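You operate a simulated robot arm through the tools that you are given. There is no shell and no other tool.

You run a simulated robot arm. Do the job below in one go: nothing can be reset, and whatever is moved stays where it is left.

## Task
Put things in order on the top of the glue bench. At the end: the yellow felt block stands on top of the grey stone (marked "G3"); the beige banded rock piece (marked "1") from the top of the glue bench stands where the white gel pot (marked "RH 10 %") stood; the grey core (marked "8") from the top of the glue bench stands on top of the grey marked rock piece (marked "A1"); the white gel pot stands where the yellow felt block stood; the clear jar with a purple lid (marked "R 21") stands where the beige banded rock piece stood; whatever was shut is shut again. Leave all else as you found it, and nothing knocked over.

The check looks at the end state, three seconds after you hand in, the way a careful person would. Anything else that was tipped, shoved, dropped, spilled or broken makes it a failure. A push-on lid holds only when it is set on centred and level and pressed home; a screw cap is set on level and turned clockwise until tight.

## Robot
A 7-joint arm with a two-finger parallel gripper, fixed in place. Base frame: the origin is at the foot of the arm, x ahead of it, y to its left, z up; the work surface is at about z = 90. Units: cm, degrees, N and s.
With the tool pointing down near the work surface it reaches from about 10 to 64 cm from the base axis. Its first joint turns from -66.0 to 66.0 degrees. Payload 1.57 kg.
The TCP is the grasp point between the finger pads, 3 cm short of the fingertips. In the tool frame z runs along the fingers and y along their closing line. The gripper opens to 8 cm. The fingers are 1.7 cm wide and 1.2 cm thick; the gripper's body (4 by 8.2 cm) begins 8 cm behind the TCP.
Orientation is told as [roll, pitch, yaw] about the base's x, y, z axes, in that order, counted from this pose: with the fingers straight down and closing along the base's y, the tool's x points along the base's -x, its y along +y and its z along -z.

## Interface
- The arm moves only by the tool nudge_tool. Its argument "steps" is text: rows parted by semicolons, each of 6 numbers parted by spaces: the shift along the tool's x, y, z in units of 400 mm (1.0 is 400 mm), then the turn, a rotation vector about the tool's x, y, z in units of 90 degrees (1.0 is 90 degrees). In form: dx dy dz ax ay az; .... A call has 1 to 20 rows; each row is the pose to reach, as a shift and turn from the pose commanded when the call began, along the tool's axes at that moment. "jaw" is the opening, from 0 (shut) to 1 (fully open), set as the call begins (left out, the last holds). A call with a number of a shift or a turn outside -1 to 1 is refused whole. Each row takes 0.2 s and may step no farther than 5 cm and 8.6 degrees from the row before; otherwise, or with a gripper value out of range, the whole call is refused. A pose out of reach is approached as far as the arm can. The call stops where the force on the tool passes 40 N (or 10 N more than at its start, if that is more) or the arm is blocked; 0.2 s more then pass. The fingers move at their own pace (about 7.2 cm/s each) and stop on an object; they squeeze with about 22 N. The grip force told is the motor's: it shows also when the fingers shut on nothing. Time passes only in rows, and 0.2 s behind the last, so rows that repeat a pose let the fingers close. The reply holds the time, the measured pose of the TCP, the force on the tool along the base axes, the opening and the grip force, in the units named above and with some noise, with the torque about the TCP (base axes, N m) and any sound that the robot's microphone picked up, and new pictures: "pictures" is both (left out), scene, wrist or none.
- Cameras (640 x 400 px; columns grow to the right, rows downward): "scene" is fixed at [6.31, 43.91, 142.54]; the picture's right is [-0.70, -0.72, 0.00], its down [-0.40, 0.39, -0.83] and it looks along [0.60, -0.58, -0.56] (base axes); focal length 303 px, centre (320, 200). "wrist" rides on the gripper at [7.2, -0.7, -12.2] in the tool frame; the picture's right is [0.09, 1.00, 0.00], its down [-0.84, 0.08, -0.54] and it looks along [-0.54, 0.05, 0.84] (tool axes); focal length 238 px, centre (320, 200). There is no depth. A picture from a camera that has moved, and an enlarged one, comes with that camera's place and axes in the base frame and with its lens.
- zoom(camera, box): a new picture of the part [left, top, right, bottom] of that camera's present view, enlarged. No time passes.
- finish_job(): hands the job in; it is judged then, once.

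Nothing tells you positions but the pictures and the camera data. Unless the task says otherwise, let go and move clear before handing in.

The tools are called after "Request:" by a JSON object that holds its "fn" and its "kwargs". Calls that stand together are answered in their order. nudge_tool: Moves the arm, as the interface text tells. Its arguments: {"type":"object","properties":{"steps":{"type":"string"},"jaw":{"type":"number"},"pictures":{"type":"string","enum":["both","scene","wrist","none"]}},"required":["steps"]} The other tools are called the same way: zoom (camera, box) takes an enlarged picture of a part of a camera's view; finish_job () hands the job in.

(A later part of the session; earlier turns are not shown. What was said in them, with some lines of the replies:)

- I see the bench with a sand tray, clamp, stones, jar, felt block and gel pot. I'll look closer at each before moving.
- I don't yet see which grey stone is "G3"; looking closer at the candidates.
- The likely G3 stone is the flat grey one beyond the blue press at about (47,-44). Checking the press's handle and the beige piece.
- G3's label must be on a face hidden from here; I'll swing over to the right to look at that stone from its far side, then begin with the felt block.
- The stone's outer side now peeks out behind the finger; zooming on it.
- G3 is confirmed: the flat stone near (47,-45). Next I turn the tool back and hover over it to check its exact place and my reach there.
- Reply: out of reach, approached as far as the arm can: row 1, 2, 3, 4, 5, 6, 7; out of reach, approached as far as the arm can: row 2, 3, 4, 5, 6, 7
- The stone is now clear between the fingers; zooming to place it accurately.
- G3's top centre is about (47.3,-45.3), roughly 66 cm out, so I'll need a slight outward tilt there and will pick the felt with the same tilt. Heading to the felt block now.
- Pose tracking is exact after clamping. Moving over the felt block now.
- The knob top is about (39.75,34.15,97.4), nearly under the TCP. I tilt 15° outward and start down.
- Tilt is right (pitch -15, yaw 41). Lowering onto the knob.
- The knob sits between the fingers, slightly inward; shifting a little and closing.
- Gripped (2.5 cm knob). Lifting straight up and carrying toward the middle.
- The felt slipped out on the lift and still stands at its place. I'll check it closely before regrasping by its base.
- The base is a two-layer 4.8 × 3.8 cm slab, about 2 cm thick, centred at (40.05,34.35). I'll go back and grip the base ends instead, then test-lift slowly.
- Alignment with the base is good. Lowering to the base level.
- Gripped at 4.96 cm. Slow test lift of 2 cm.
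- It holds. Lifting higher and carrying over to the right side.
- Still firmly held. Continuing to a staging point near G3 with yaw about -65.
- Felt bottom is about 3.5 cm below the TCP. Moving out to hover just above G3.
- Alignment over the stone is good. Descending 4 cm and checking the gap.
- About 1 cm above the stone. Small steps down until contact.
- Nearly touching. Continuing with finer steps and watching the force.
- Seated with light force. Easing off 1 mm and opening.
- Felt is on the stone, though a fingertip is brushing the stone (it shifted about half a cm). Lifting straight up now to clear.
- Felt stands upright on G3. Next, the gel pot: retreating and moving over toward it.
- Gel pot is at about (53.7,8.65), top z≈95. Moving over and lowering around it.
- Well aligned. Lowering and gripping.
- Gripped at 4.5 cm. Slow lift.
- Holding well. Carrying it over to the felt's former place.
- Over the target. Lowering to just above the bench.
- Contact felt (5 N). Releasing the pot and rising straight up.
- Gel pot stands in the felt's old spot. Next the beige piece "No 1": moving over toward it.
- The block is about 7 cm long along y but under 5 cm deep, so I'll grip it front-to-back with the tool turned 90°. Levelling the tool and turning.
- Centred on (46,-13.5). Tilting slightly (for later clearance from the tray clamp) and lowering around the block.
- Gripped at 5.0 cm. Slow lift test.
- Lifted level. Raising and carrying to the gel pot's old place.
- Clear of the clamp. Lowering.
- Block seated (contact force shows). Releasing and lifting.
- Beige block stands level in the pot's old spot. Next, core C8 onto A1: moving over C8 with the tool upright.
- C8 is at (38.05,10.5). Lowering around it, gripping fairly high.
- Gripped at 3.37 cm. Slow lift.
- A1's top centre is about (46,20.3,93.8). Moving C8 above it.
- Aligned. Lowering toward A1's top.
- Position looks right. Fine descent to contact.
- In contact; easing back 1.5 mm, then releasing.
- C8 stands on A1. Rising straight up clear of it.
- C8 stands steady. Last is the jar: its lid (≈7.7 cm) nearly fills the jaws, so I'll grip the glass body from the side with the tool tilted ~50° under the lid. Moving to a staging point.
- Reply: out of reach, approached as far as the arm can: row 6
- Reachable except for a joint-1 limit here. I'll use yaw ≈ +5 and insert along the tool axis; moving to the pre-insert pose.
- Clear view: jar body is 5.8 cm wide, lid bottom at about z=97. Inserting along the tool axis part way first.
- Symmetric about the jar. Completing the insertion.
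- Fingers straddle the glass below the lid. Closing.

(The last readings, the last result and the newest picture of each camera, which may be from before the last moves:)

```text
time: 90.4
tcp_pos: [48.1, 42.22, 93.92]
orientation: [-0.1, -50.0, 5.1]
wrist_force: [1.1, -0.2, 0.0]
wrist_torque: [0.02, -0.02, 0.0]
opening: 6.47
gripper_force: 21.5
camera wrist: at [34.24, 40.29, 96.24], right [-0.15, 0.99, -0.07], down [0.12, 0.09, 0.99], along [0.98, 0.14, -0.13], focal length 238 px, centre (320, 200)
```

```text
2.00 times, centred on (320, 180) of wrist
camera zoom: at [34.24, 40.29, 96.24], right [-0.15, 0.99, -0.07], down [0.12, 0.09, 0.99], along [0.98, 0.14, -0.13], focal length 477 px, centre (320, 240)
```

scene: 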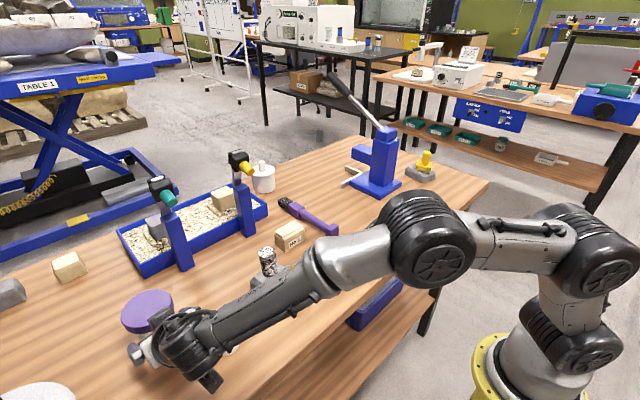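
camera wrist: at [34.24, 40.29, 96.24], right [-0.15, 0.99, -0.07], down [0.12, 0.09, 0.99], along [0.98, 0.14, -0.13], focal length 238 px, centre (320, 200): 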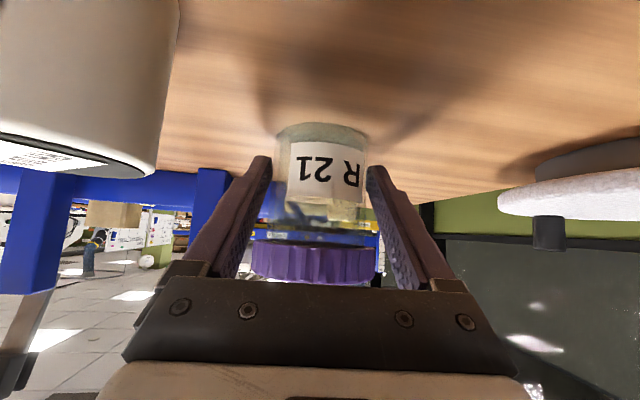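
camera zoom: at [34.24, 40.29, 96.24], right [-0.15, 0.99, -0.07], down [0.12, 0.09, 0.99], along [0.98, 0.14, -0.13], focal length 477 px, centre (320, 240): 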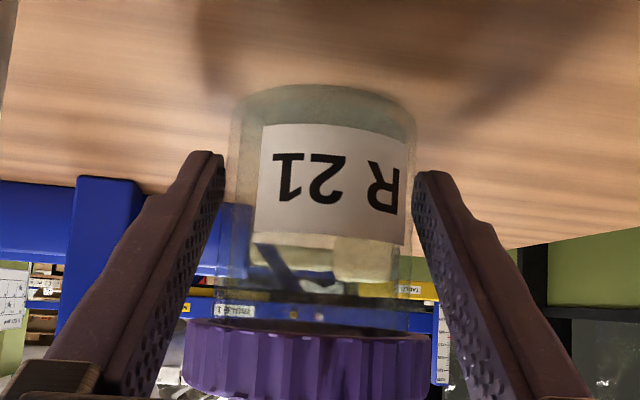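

Contact is only at the very fingertips (body is 6.5 cm). I'll reopen and go about 1.2 cm deeper for a better hold.

Request:
{"fn": "nudge_tool", "kwargs": {"steps": "0 0 0 0 0 0;0 0 0 0 0 0", "jaw": 1, "pictures": "none"}}

Request:
{"fn": "nudge_tool", "kwargs": {"steps": "-0.003 0 0.01 0 0 0;-0.0065 0 0.021 0 0 0;-0.0097 0 0.031 0 0 0", "pictures": "wrist"}}

Request:
{"fn": "nudge_tool", "kwargs": {"steps": "0 0 0 0 0 0;0 0 0 0 0 0;0 0 0 0 0 0;0 0 0 0 0 0", "jaw": 0, "pictures": "both"}}

Request:
{"fn": "zoom", "kwargs": {"camera": "wrist", "box": [220, 80, 420, 280]}}

```text
time: 91.0
tcp_pos: [48.07, 42.05, 93.87]
orientation: [0.0, -50.0, 5.2]
wrist_force: [-0.3, 0.4, 0.3]
wrist_torque: [0.02, -0.01, 0.01]
opening: 8.01
gripper_force: 0.1
```

```text
time: 91.8
tcp_pos: [49.25, 42.19, 93.27]
orientation: [0.0, -49.9, 5.1]
wrist_force: [-0.1, -0.3, 0.1]
wrist_torque: [0.05, 0.01, -0.04]
opening: 7.99
gripper_force: 0.2
camera wrist: at [35.46, 40.36, 95.69], right [-0.15, 0.99, -0.07], down [0.12, 0.09, 0.99], along [0.98, 0.14, -0.13], focal length 238 px, centre (320, 200)
```

wrist: 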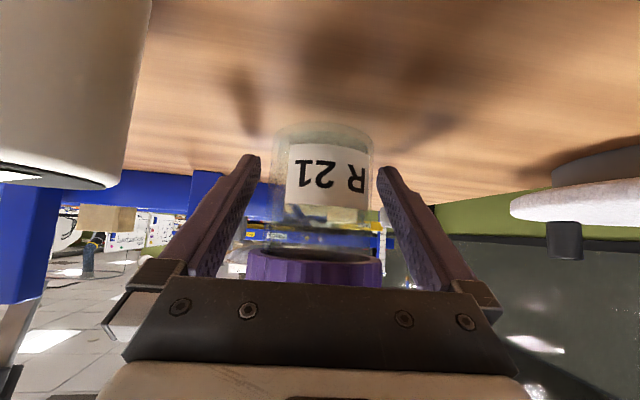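

```text
time: 92.8
tcp_pos: [49.36, 42.28, 93.44]
orientation: [-0.1, -50.0, 5.1]
wrist_force: [0.3, 0.4, -1.0]
wrist_torque: [-0.01, -0.01, -0.01]
opening: 6.47
gripper_force: 22.2
camera wrist: at [35.46, 40.36, 95.69], right [-0.15, 0.99, -0.07], down [0.12, 0.09, 0.99], along [0.98, 0.14, -0.13], focal length 238 px, centre (320, 200)
```

scene: 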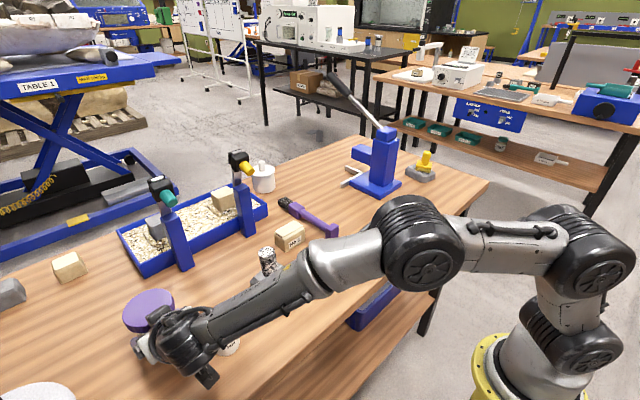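
wrist: 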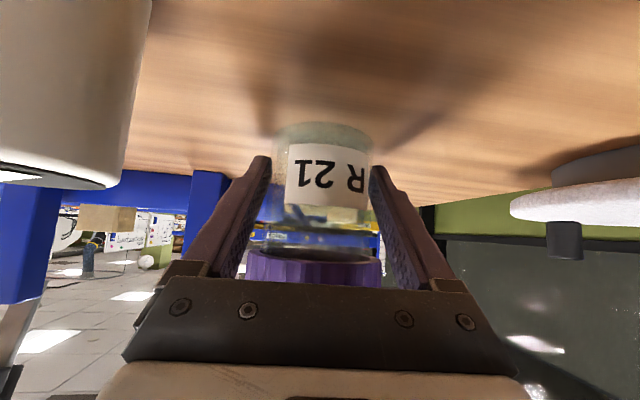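

```text
2.00 times, centred on (320, 180) of wrist
camera zoom: at [35.46, 40.36, 95.69], right [-0.15, 0.99, -0.07], down [0.12, 0.09, 0.99], along [0.98, 0.14, -0.13], focal length 477 px, centre (320, 240)
```

zoom: 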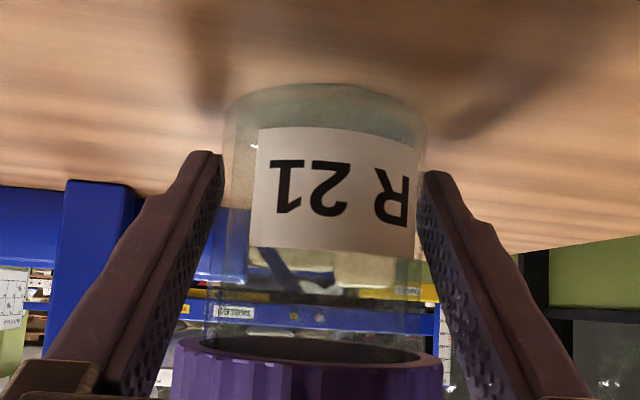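

Same 6.47 cm at a deeper hold, so it's on the glass body. Slow lift test.

Request:
{"fn": "nudge_tool", "kwargs": {"steps": "-0.0048 0 -0.004 0 0 0;-0.0096 0 -0.008 0 0 0;-0.0144 0 -0.012 0 0 0;-0.0192 0 -0.016 0 0 0;-0.0287 0 -0.024 0 0 0;-0.0383 0 -0.0322 0 0 0", "pictures": "both"}}

Request:
{"fn": "zoom", "kwargs": {"camera": "scene", "box": [100, 250, 260, 390]}}

```text
time: 94.2
tcp_pos: [49.26, 42.13, 95.34]
orientation: [-0.2, -50.0, 5.1]
wrist_force: [0.3, 0.0, -1.8]
wrist_torque: [0.02, 0.03, 0.01]
opening: 6.46
gripper_force: 21.7
camera wrist: at [35.47, 40.35, 97.72], right [-0.15, 0.99, -0.07], down [0.12, 0.09, 0.99], along [0.98, 0.14, -0.13], focal length 238 px, centre (320, 200)
```

scene: 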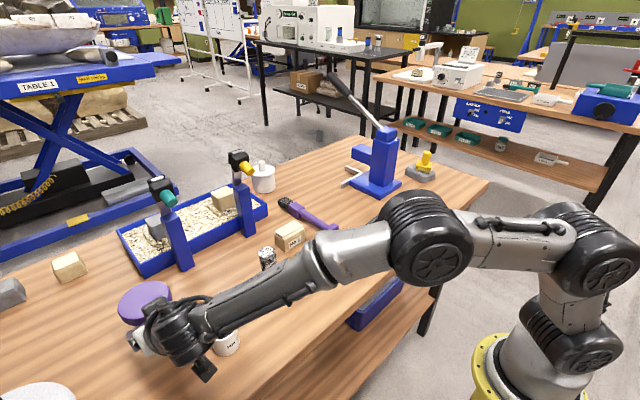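
wrist: 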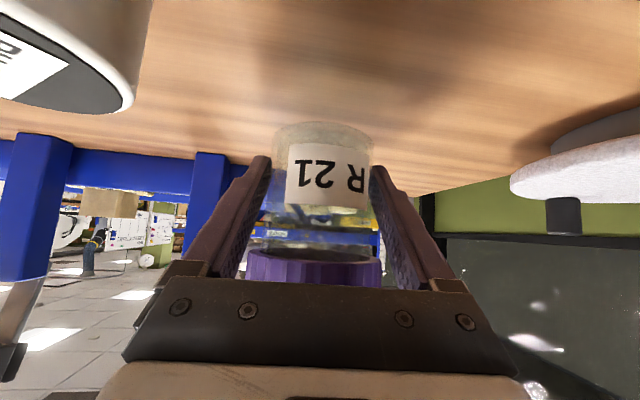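

```text
2.86 times, centred on (180, 320) of scene
camera zoom: at [6.31, 43.91, 142.54], right [-0.7, -0.72, 0.0], down [-0.4, 0.39, -0.83], along [0.6, -0.58, -0.56], focal length 865 px, centre (720, -143)
```

zoom: 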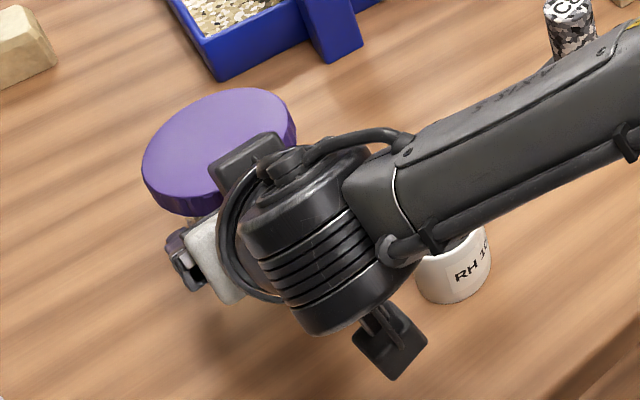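

Jar is held firmly and level. Lifting well clear and carrying it across.

Request:
{"fn": "nudge_tool", "kwargs": {"steps": "-0.03 0 -0.025 0 0 0;-0.07 0 -0.059 0 0 0;-0.115 0 -0.0965 0 0 0;-0.16 0 -0.134 0 0 0;-0.205 0 -0.172 0 0 0", "pictures": "wrist"}}

Request:
{"fn": "nudge_tool", "kwargs": {"steps": "0.0024 -0.04 -0.005 0.002 0 0.0017;0.006 -0.11 -0.0125 0.0055 0 0.0046;0.01 -0.18 -0.0205 0.009 0 0.0075;0.015 -0.255 -0.03 0.0128 0 0.0107;0.019 -0.33 -0.038 0.0166 0 0.0139;0.0235 -0.405 -0.047 0.0204 0 0.017;0.028 -0.48 -0.0555 0.0241 0 0.0202;0.0325 -0.555 -0.064 0.0279 0 0.0233;0.037 -0.63 -0.0725 0.0317 0 0.0265;0.041 -0.705 -0.0815 0.0354 0 0.0297;0.0455 -0.78 -0.09 0.0392 0 0.0328;0.0495 -0.849 -0.098 0.0426 0 0.0357", "pictures": "both"}}

```text
time: 95.4
tcp_pos: [49.15, 42.42, 106.18]
orientation: [-0.1, -50.0, 5.0]
wrist_force: [0.1, -0.6, -0.5]
wrist_torque: [-0.01, -0.02, -0.01]
opening: 6.47
gripper_force: 22.0
camera wrist: at [35.28, 40.53, 108.5], right [-0.15, 0.99, -0.07], down [0.12, 0.09, 0.99], along [0.98, 0.14, -0.13], focal length 238 px, centre (320, 200)
```

wrist: 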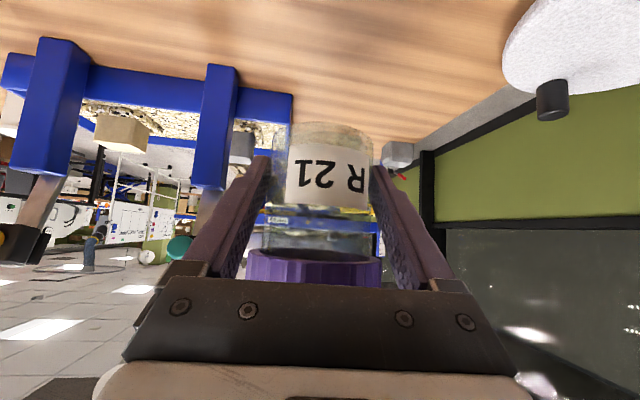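

```text
time: 98.0
tcp_pos: [47.69, 8.12, 107.05]
orientation: [-0.1, -49.9, 0.2]
wrist_force: [-0.5, 0.2, -0.1]
wrist_torque: [0.0, 0.0, 0.0]
opening: 6.49
gripper_force: 22.5
camera wrist: at [33.92, 7.47, 109.41], right [-0.06, 1.0, -0.07], down [0.12, 0.08, 0.99], along [0.99, 0.05, -0.13], focal length 238 px, centre (320, 200)
```

scene: 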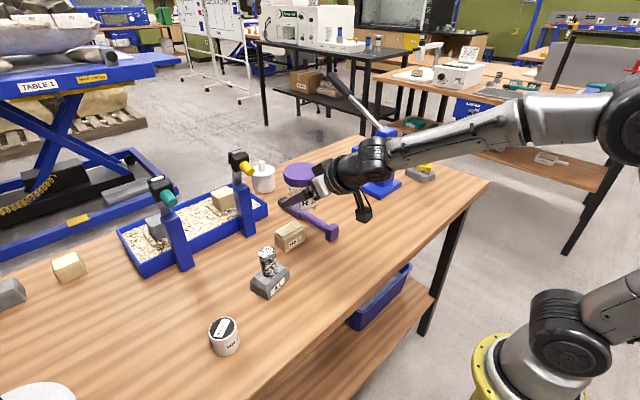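
wrist: 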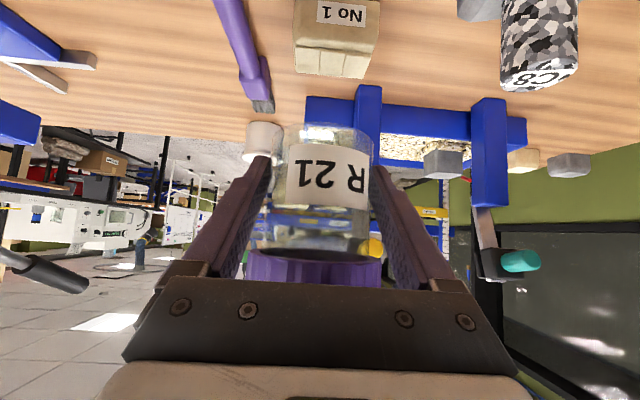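

All others still stand. Moving on to above the beige block's former place.

Request:
{"fn": "nudge_tool", "kwargs": {"steps": "0.006 -0.07 -0.007 0 0 0;0.013 -0.15 -0.016 0 0 0;0.02 -0.23 -0.0245 0 0 0;0.0275 -0.31 -0.033 0 0 0;0.035 -0.39 -0.0415 0 0 0;0.042 -0.47 -0.05 0 0 0;0.048 -0.54 -0.0575 0 0 0", "pictures": "both"}}

```text
time: 99.6
tcp_pos: [45.17, -13.68, 107.07]
orientation: [0.1, -50.0, 0.1]
wrist_force: [0.0, -0.4, -1.8]
wrist_torque: [0.0, 0.02, 0.01]
opening: 6.44
gripper_force: 21.8
out of reach, approached as far as the arm can: row 3
camera wrist: at [31.31, -14.3, 109.54], right [-0.06, 1.0, -0.07], down [0.12, 0.08, 0.99], along [0.99, 0.05, -0.13], focal length 238 px, centre (320, 200)
```

scene: 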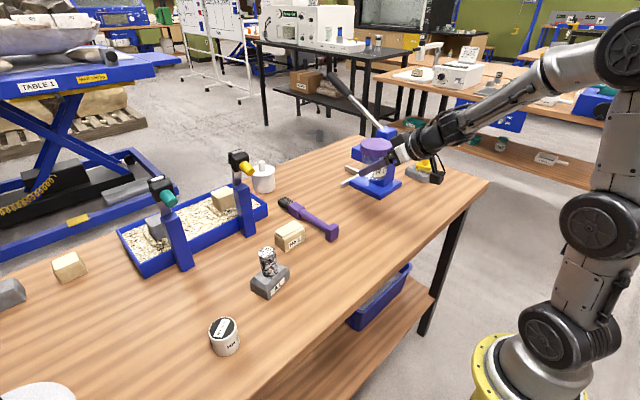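
wrist: 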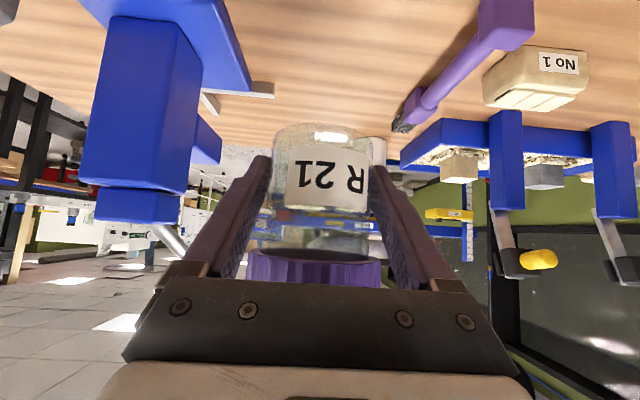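

Lowering the jar toward the bench.

Request:
{"fn": "nudge_tool", "kwargs": {"steps": "0.045 0 0.035 0 0 0;0.09 0 0.071 0 0 0;0.135 0 0.107 0 0 0;0.18 0 0.1435 0 0 0;0.22 0 0.1758 0 0 0;0.24 0 0.192 0 0 0;0.2518 0 0.2016 0 0 0", "pictures": "both"}}

Request:
{"fn": "zoom", "kwargs": {"camera": "scene", "box": [310, 140, 470, 260]}}

```text
time: 101.2
tcp_pos: [44.75, -13.57, 94.2]
orientation: [-0.1, -50.0, 0.1]
wrist_force: [0.2, 0.0, -1.1]
wrist_torque: [-0.02, 0.0, 0.0]
opening: 6.45
gripper_force: 21.6
camera wrist: at [30.82, -14.17, 96.59], right [-0.06, 1.0, -0.07], down [0.12, 0.08, 0.99], along [0.99, 0.05, -0.13], focal length 238 px, centre (320, 200)
```

scene: 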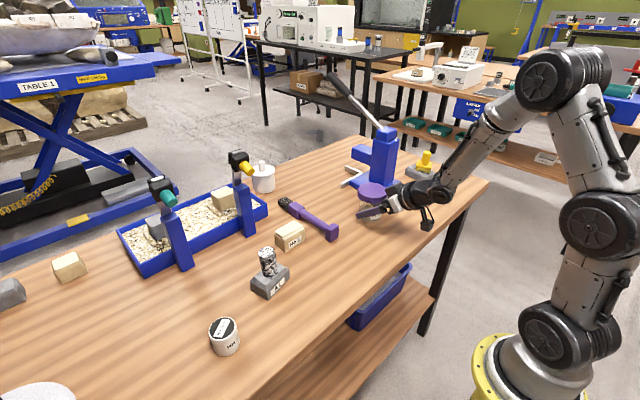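
wrist: 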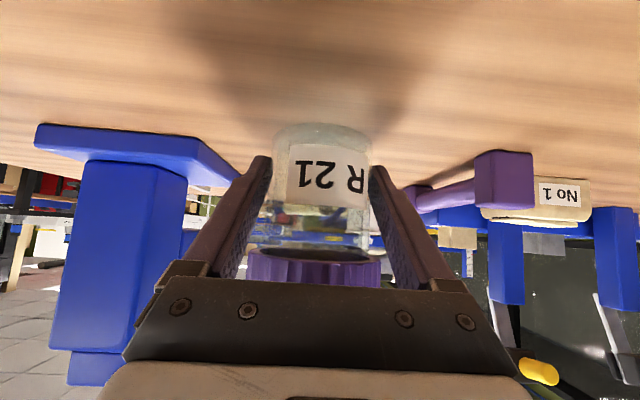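

```text
3.33 times, centred on (390, 200) of scene
camera zoom: at [6.31, 43.91, 142.54], right [-0.7, -0.72, 0.0], down [-0.4, 0.39, -0.83], along [0.6, -0.58, -0.56], focal length 1009 px, centre (87, 200)
```

zoom: 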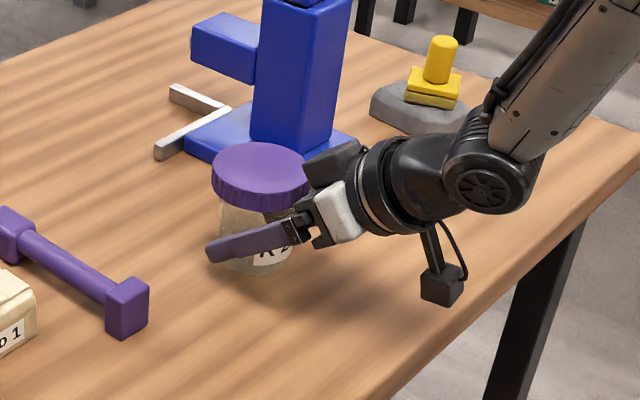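

About 0.8 cm to go; fine steps until contact.

Request:
{"fn": "nudge_tool", "kwargs": {"steps": "0.0038 0 0.0032 0 0 0;0.0077 0 0.0064 0 0 0;0.0096 0 0.008 0 0 0", "pictures": "none"}}

Request:
{"fn": "nudge_tool", "kwargs": {"steps": "0.0019 0 0.0016 0 0 0;0.0038 0 0.0032 0 0 0", "pictures": "none"}}

Request:
{"fn": "nudge_tool", "kwargs": {"steps": "0.0019 0 0.0016 0 0 0", "pictures": "none"}}

```text
time: 102.0
tcp_pos: [44.78, -13.66, 93.78]
orientation: [0.0, -50.0, 0.1]
wrist_force: [-0.3, 0.3, -1.4]
wrist_torque: [0.01, -0.01, 0.03]
opening: 6.42
gripper_force: 21.6
```

```text
time: 102.6
tcp_pos: [44.78, -13.68, 93.47]
orientation: [0.0, -50.0, 0.2]
wrist_force: [-0.2, -0.5, -1.2]
wrist_torque: [0.03, 0.0, 0.04]
opening: 6.44
gripper_force: 22.5
```

```text
time: 103.0
tcp_pos: [44.69, -13.54, 93.36]
orientation: [0.0, -50.0, 0.2]
wrist_force: [-1.0, -0.8, -0.8]
wrist_torque: [0.01, 0.05, 0.0]
opening: 6.46
gripper_force: 22.0
```

Request:
{"fn": "nudge_tool", "kwargs": {"steps": "0.0019 0 0.0016 0 0 0", "pictures": "none"}}

Request:
{"fn": "nudge_tool", "kwargs": {"steps": "0.0019 0 0.0016 0 0 0", "pictures": "both"}}

Request:
{"fn": "zoom", "kwargs": {"camera": "scene", "box": [330, 160, 426, 230]}}

```text
time: 103.4
tcp_pos: [44.75, -13.63, 93.35]
orientation: [0.0, -49.9, 0.2]
wrist_force: [0.2, 0.5, -1.1]
wrist_torque: [-0.01, 0.01, 0.0]
opening: 6.44
gripper_force: 22.0
```

```text
time: 103.8
tcp_pos: [44.63, -13.53, 93.31]
orientation: [-0.1, -50.1, 0.1]
wrist_force: [-0.8, -0.7, 2.3]
wrist_torque: [0.08, 0.1, 0.01]
opening: 6.44
gripper_force: 22.4
camera wrist: at [30.8, -14.26, 95.67], right [-0.06, 1.0, -0.07], down [0.12, 0.08, 0.99], along [0.99, 0.05, -0.12], focal length 238 px, centre (320, 200)
```

scene: 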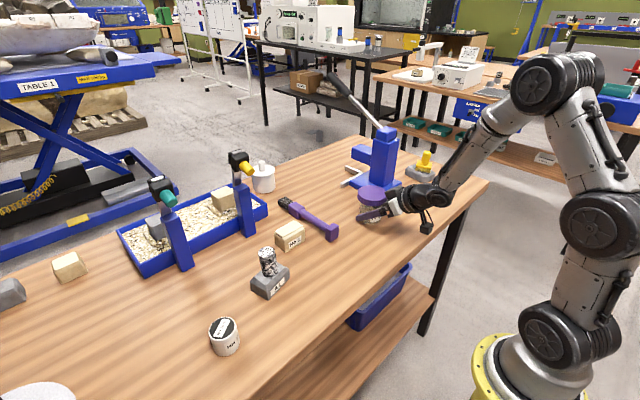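
wrist: 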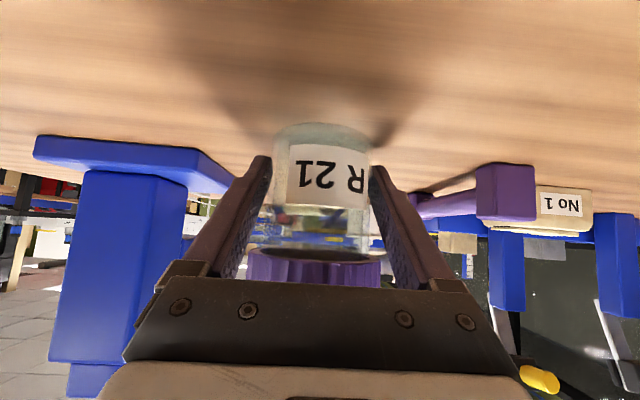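

```text
5.71 times, centred on (378, 195) of scene
camera zoom: at [6.3, 43.91, 142.54], right [-0.7, -0.72, 0.0], down [-0.4, 0.39, -0.83], along [0.6, -0.58, -0.56], focal length 1730 px, centre (-11, 229)
```

zoom: 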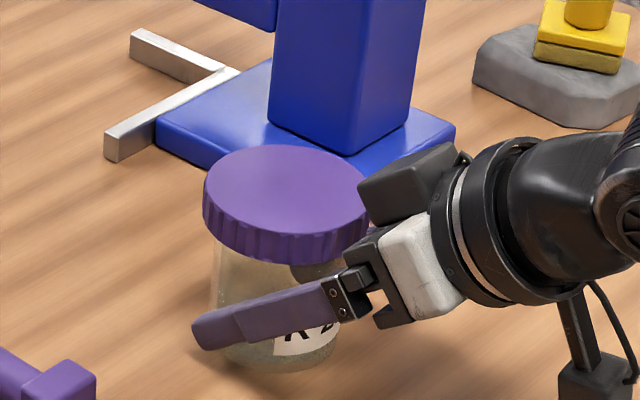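

Contact starting. One more hair down, then release.

Request:
{"fn": "nudge_tool", "kwargs": {"steps": "0.001 0 0.0008 0 0 0", "pictures": "none"}}

Request:
{"fn": "nudge_tool", "kwargs": {"steps": "0 0 0 0 0 0;0 0 0 0 0 0;0 0 0 0 0 0", "jaw": 1, "pictures": "both"}}

```text
time: 104.2
tcp_pos: [44.68, -13.66, 93.32]
orientation: [-0.2, -50.2, 0.1]
wrist_force: [-2.3, -2.0, 7.1]
wrist_torque: [0.06, 0.21, 0.08]
opening: 6.47
gripper_force: 22.1
```

```text
time: 105.0
tcp_pos: [44.69, -13.58, 93.11]
orientation: [0.0, -50.0, 0.1]
wrist_force: [-0.6, -0.3, 0.1]
wrist_torque: [-0.02, 0.01, -0.01]
opening: 7.99
gripper_force: 0.1
camera wrist: at [30.77, -14.2, 95.57], right [-0.06, 1.0, -0.07], down [0.12, 0.08, 0.99], along [0.99, 0.05, -0.13], focal length 238 px, centre (320, 200)
```

scene: 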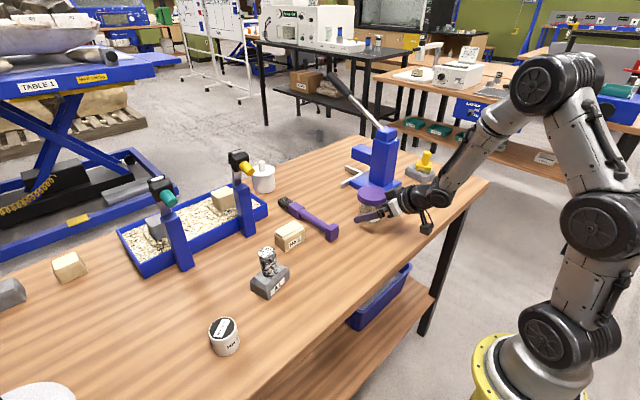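
wrist: 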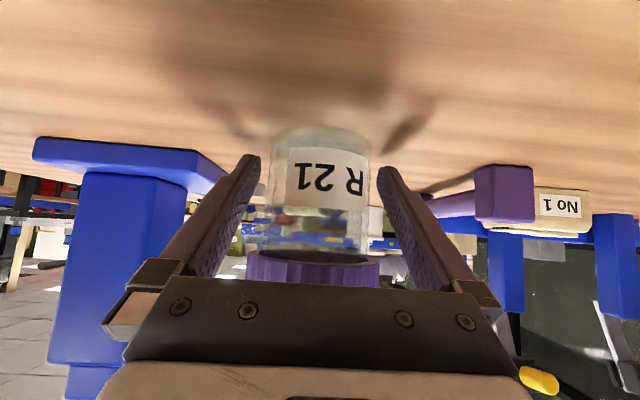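

Jar stands free. Withdrawing along the tool axis in short stages.

Request:
{"fn": "nudge_tool", "kwargs": {"steps": "0 0 -0.025 0 0 0;0 0 -0.05 0 0 0;0 0 -0.075 0 0 0", "pictures": "none"}}

Request:
{"fn": "nudge_tool", "kwargs": {"steps": "0 0 -0.025 0 0 0;0 0 -0.05 0 0 0;0 0 -0.075 0 0 0", "pictures": "both"}}

```text
time: 105.8
tcp_pos: [42.55, -13.53, 95.2]
orientation: [0.0, -50.0, 0.2]
wrist_force: [-0.3, -0.2, -0.3]
wrist_torque: [0.01, -0.01, -0.01]
opening: 7.97
gripper_force: 0.0
```

```text
time: 106.6
tcp_pos: [40.27, -13.57, 96.98]
orientation: [0.1, -49.9, -0.1]
wrist_force: [-0.7, 0.2, -0.4]
wrist_torque: [0.02, 0.01, 0.0]
opening: 8.0
gripper_force: 0.1
camera wrist: at [26.27, -14.24, 99.43], right [-0.06, 1.0, -0.07], down [0.12, 0.08, 0.99], along [0.99, 0.05, -0.13], focal length 238 px, centre (320, 200)
```

scene: 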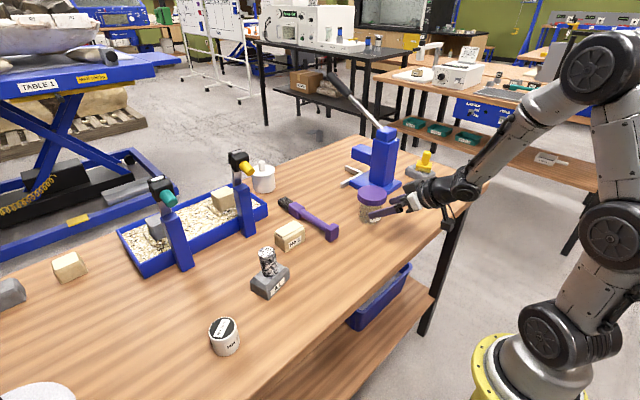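
wrist: 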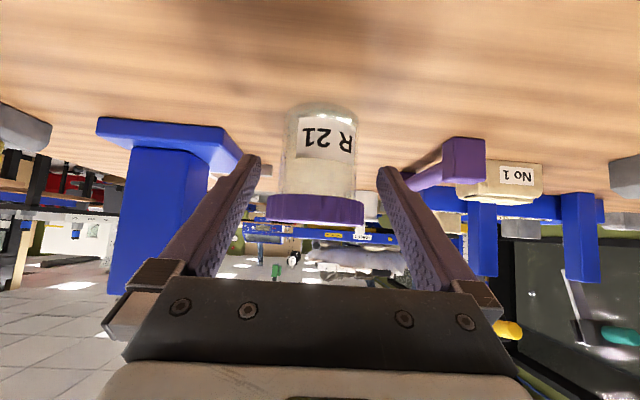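

Request:
{"fn": "nudge_tool", "kwargs": {"steps": "0 0 -0.03 0 0 0;0 0 -0.06 0 0 0;0 0 -0.1 0 0 0", "pictures": "none"}}

```text
time: 107.4
tcp_pos: [37.09, -13.65, 99.69]
orientation: [0.0, -50.0, 0.0]
wrist_force: [-0.6, -0.7, -0.1]
wrist_torque: [-0.01, 0.01, -0.02]
opening: 7.97
gripper_force: 0.1
```

Clear of the lid; raising and bringing the tool upright.

Request:
{"fn": "nudge_tool", "kwargs": {"steps": "-0.04 0 -0.033 0 0 0;-0.08 0 -0.067 0 0.09 0;-0.12 0 -0.1 0 0.18 0;-0.16 0 -0.134 0 0.27 0;-0.19 0 -0.16 0 0.36 0;-0.22 0 -0.185 0 0.45 0;-0.23 0 -0.193 0 0.5556 0", "pictures": "both"}}

Request:
{"fn": "zoom", "kwargs": {"camera": "scene", "box": [330, 140, 450, 240]}}

Request:
{"fn": "zoom", "kwargs": {"camera": "scene", "box": [190, 200, 350, 370]}}

```text
refused: row 7 steps farther than a row can; nothing moved
```

```text
4.00 times, centred on (390, 190) of scene
camera zoom: at [6.31, 43.91, 142.54], right [-0.7, -0.72, 0.0], down [-0.4, 0.39, -0.83], along [0.6, -0.58, -0.56], focal length 1211 px, centre (40, 240)
```

zoom: 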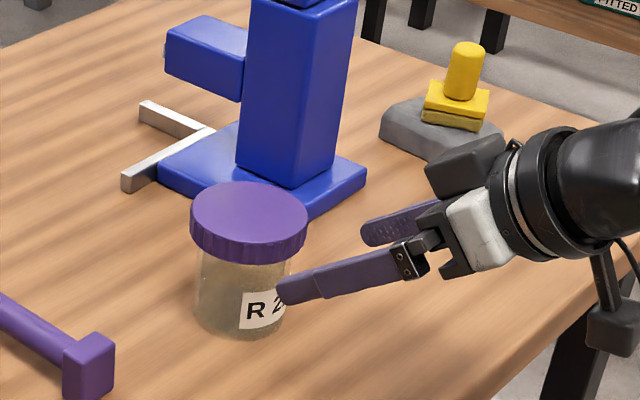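

```text
2.35 times, centred on (270, 285) of scene
camera zoom: at [6.31, 43.91, 142.54], right [-0.7, -0.72, 0.0], down [-0.4, 0.39, -0.83], along [0.6, -0.58, -0.56], focal length 712 px, centre (438, 0)
```

zoom: 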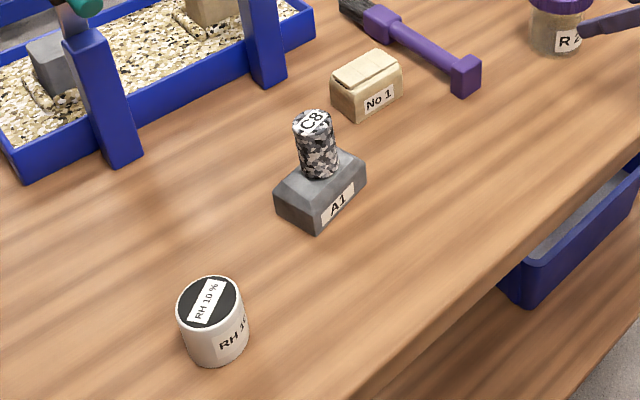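

The jar stands upright with its lid on, and the other items are in place. Re-sending the raise-and-level move with a smaller last step.

Request:
{"fn": "nudge_tool", "kwargs": {"steps": "-0.04 0 -0.033 0 0 0;-0.08 0 -0.067 0 0.09 0;-0.12 0 -0.1 0 0.18 0;-0.16 0 -0.134 0 0.27 0;-0.19 0 -0.16 0 0.36 0;-0.22 0 -0.185 0 0.45 0;-0.23 0 -0.193 0 0.54 0", "pictures": "both"}}

Request:
{"fn": "zoom", "kwargs": {"camera": "scene", "box": [330, 140, 450, 240]}}

Request:
{"fn": "zoom", "kwargs": {"camera": "wrist", "box": [240, 40, 400, 200]}}

```text
time: 109.0
tcp_pos: [35.75, -13.85, 108.16]
orientation: [11.3, -9.8, -0.8]
wrist_force: [-0.4, 0.8, 0.3]
wrist_torque: [0.02, 0.0, 0.0]
opening: 8.01
gripper_force: 0.0
out of reach, approached as far as the arm can: row 5, 6, 7
camera wrist: at [26.67, -16.74, 118.55], right [-0.11, 0.98, 0.18], down [0.73, -0.04, 0.68], along [0.67, 0.2, -0.71], focal length 238 px, centre (320, 200)
```

scene: 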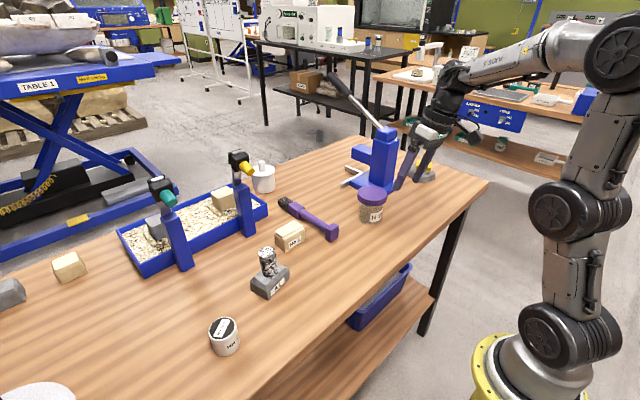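
wrist: 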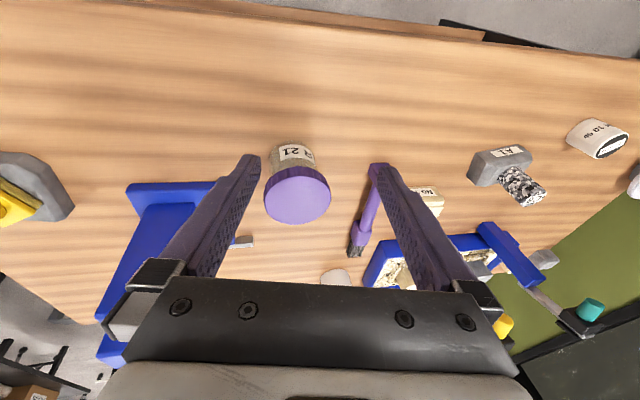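

```text
4.00 times, centred on (390, 190) of scene
camera zoom: at [6.31, 43.91, 142.54], right [-0.7, -0.72, 0.0], down [-0.4, 0.39, -0.83], along [0.6, -0.58, -0.56], focal length 1211 px, centre (40, 240)
```

zoom: 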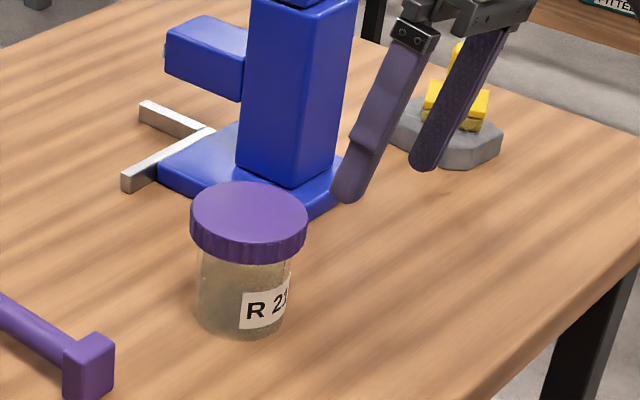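

```text
2.50 times, centred on (320, 120) of wrist
camera zoom: at [26.67, -16.74, 118.55], right [-0.11, 0.98, 0.18], down [0.73, -0.04, 0.68], along [0.67, 0.2, -0.71], focal length 596 px, centre (320, 400)
```

zoom: 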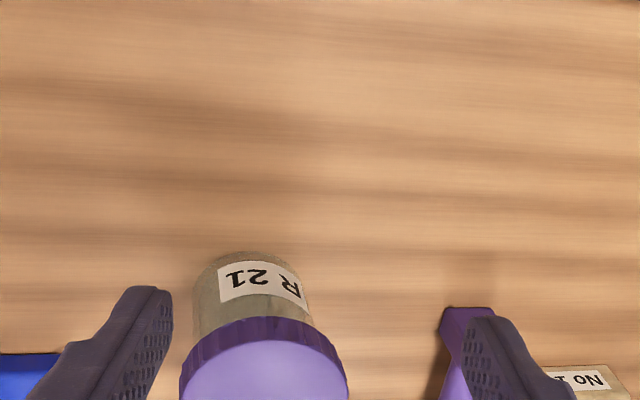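

Everything looks right. Moving the arm well clear and then comparing G3's place with the first picture.

Request:
{"fn": "nudge_tool", "kwargs": {"steps": "0 0.05 -0.05 0 0 0;0 0.12 -0.1 0 0 0;0 0.2 -0.15 0 0 0;0 0.28 -0.17 0 0 0;0 0.36 -0.18 0 0 0", "pictures": "both"}}

Request:
{"fn": "zoom", "kwargs": {"camera": "scene", "box": [390, 150, 454, 190]}}

Request:
{"fn": "zoom", "kwargs": {"camera": "scene", "box": [240, 180, 400, 300]}}

Request:
{"fn": "zoom", "kwargs": {"camera": "scene", "box": [340, 160, 400, 230]}}

```text
time: 110.2
tcp_pos: [34.23, -1.66, 117.42]
orientation: [13.7, -10.6, -1.1]
wrist_force: [-0.1, 0.1, -0.2]
wrist_torque: [0.01, -0.03, 0.01]
opening: 7.99
gripper_force: 0.1
out of reach, approached as far as the arm can: row 2, 3, 4, 5
camera wrist: at [25.01, -5.05, 127.58], right [-0.12, 0.97, 0.22], down [0.72, -0.07, 0.69], along [0.68, 0.24, -0.69], focal length 238 px, centre (320, 200)
```

scene: 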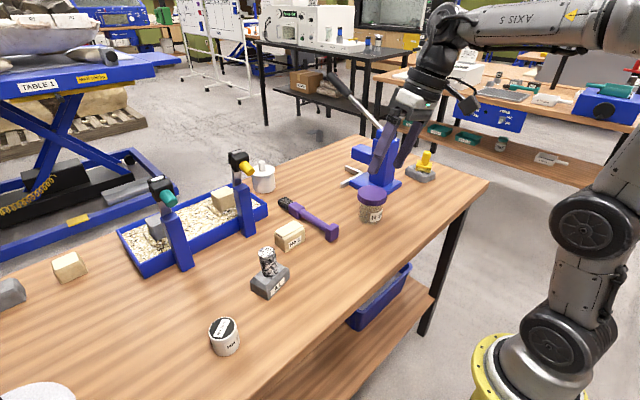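
wrist: 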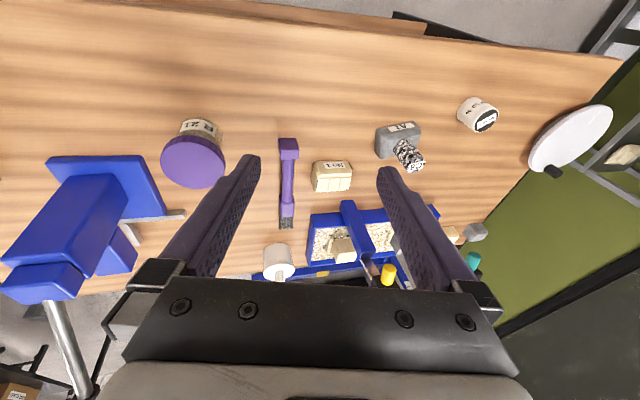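

```text
10.00 times, centred on (422, 170) of scene
camera zoom: at [6.31, 43.91, 142.54], right [-0.7, -0.72, 0.0], down [-0.4, 0.39, -0.83], along [0.6, -0.58, -0.56], focal length 3028 px, centre (-700, 500)
```

zoom: 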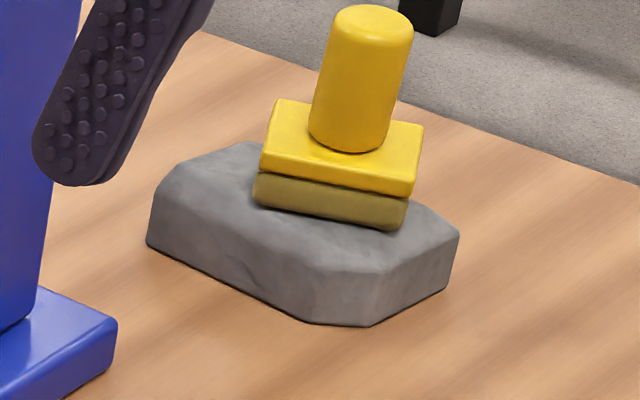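

```text
3.33 times, centred on (320, 240) of scene
camera zoom: at [6.31, 43.91, 142.54], right [-0.7, -0.72, 0.0], down [-0.4, 0.39, -0.83], along [0.6, -0.58, -0.56], focal length 1009 px, centre (320, 67)
```

zoom: 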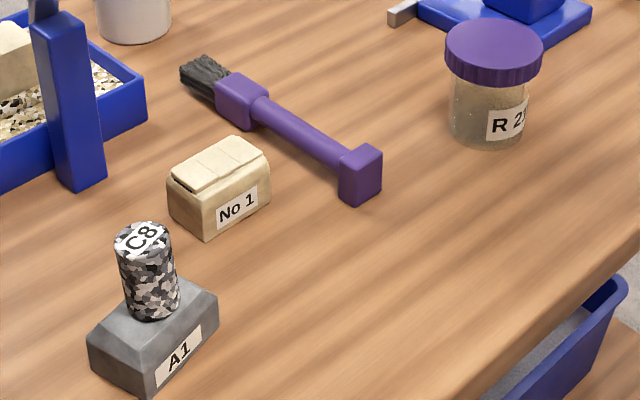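

```text
5.71 times, centred on (370, 195) of scene
camera zoom: at [6.31, 43.91, 142.54], right [-0.7, -0.72, 0.0], down [-0.4, 0.39, -0.83], along [0.6, -0.58, -0.56], focal length 1730 px, centre (34, 229)
```

zoom: 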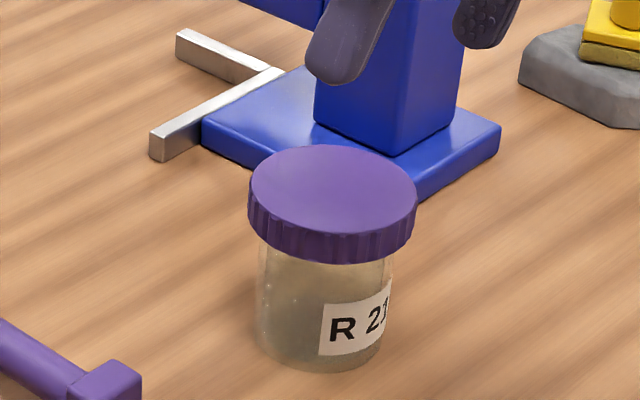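

The four pieces stand in their new places, the jar's lid is still on, and nothing is tipped. G3 moved about half a centimetre while the felt block was being set on it. The arm is clear, so I'm handing in the job.

Request:
{"fn": "finish_job", "kwargs": {}}

```text
The job is handed in.
```

I finished and handed in the job. In the last pictures everything stands upright in its place.

- **Yellow felt block:** it stands on the grey stone G3. It slipped out of the fingers on the first lift without moving, and I picked it up again by its base.
- **White gel pot (RH 10 %):** it stands where the felt block was.
- **Beige piece (No 1):** it stands where the gel pot was.
- **Jar (R 21):** it stands where the beige piece was. I held it by the glass and never touched the lid, which still looks shut.
- **Grey core (C8):** it stands on the grey rock piece A1.

**G3 moved:** the stone shifted about half a centimetre when a fingertip brushed it as I let go of the felt block. I left it there, because pushing it back risked knocking the felt off.

In the last pictures I saw no other changes on the bench.
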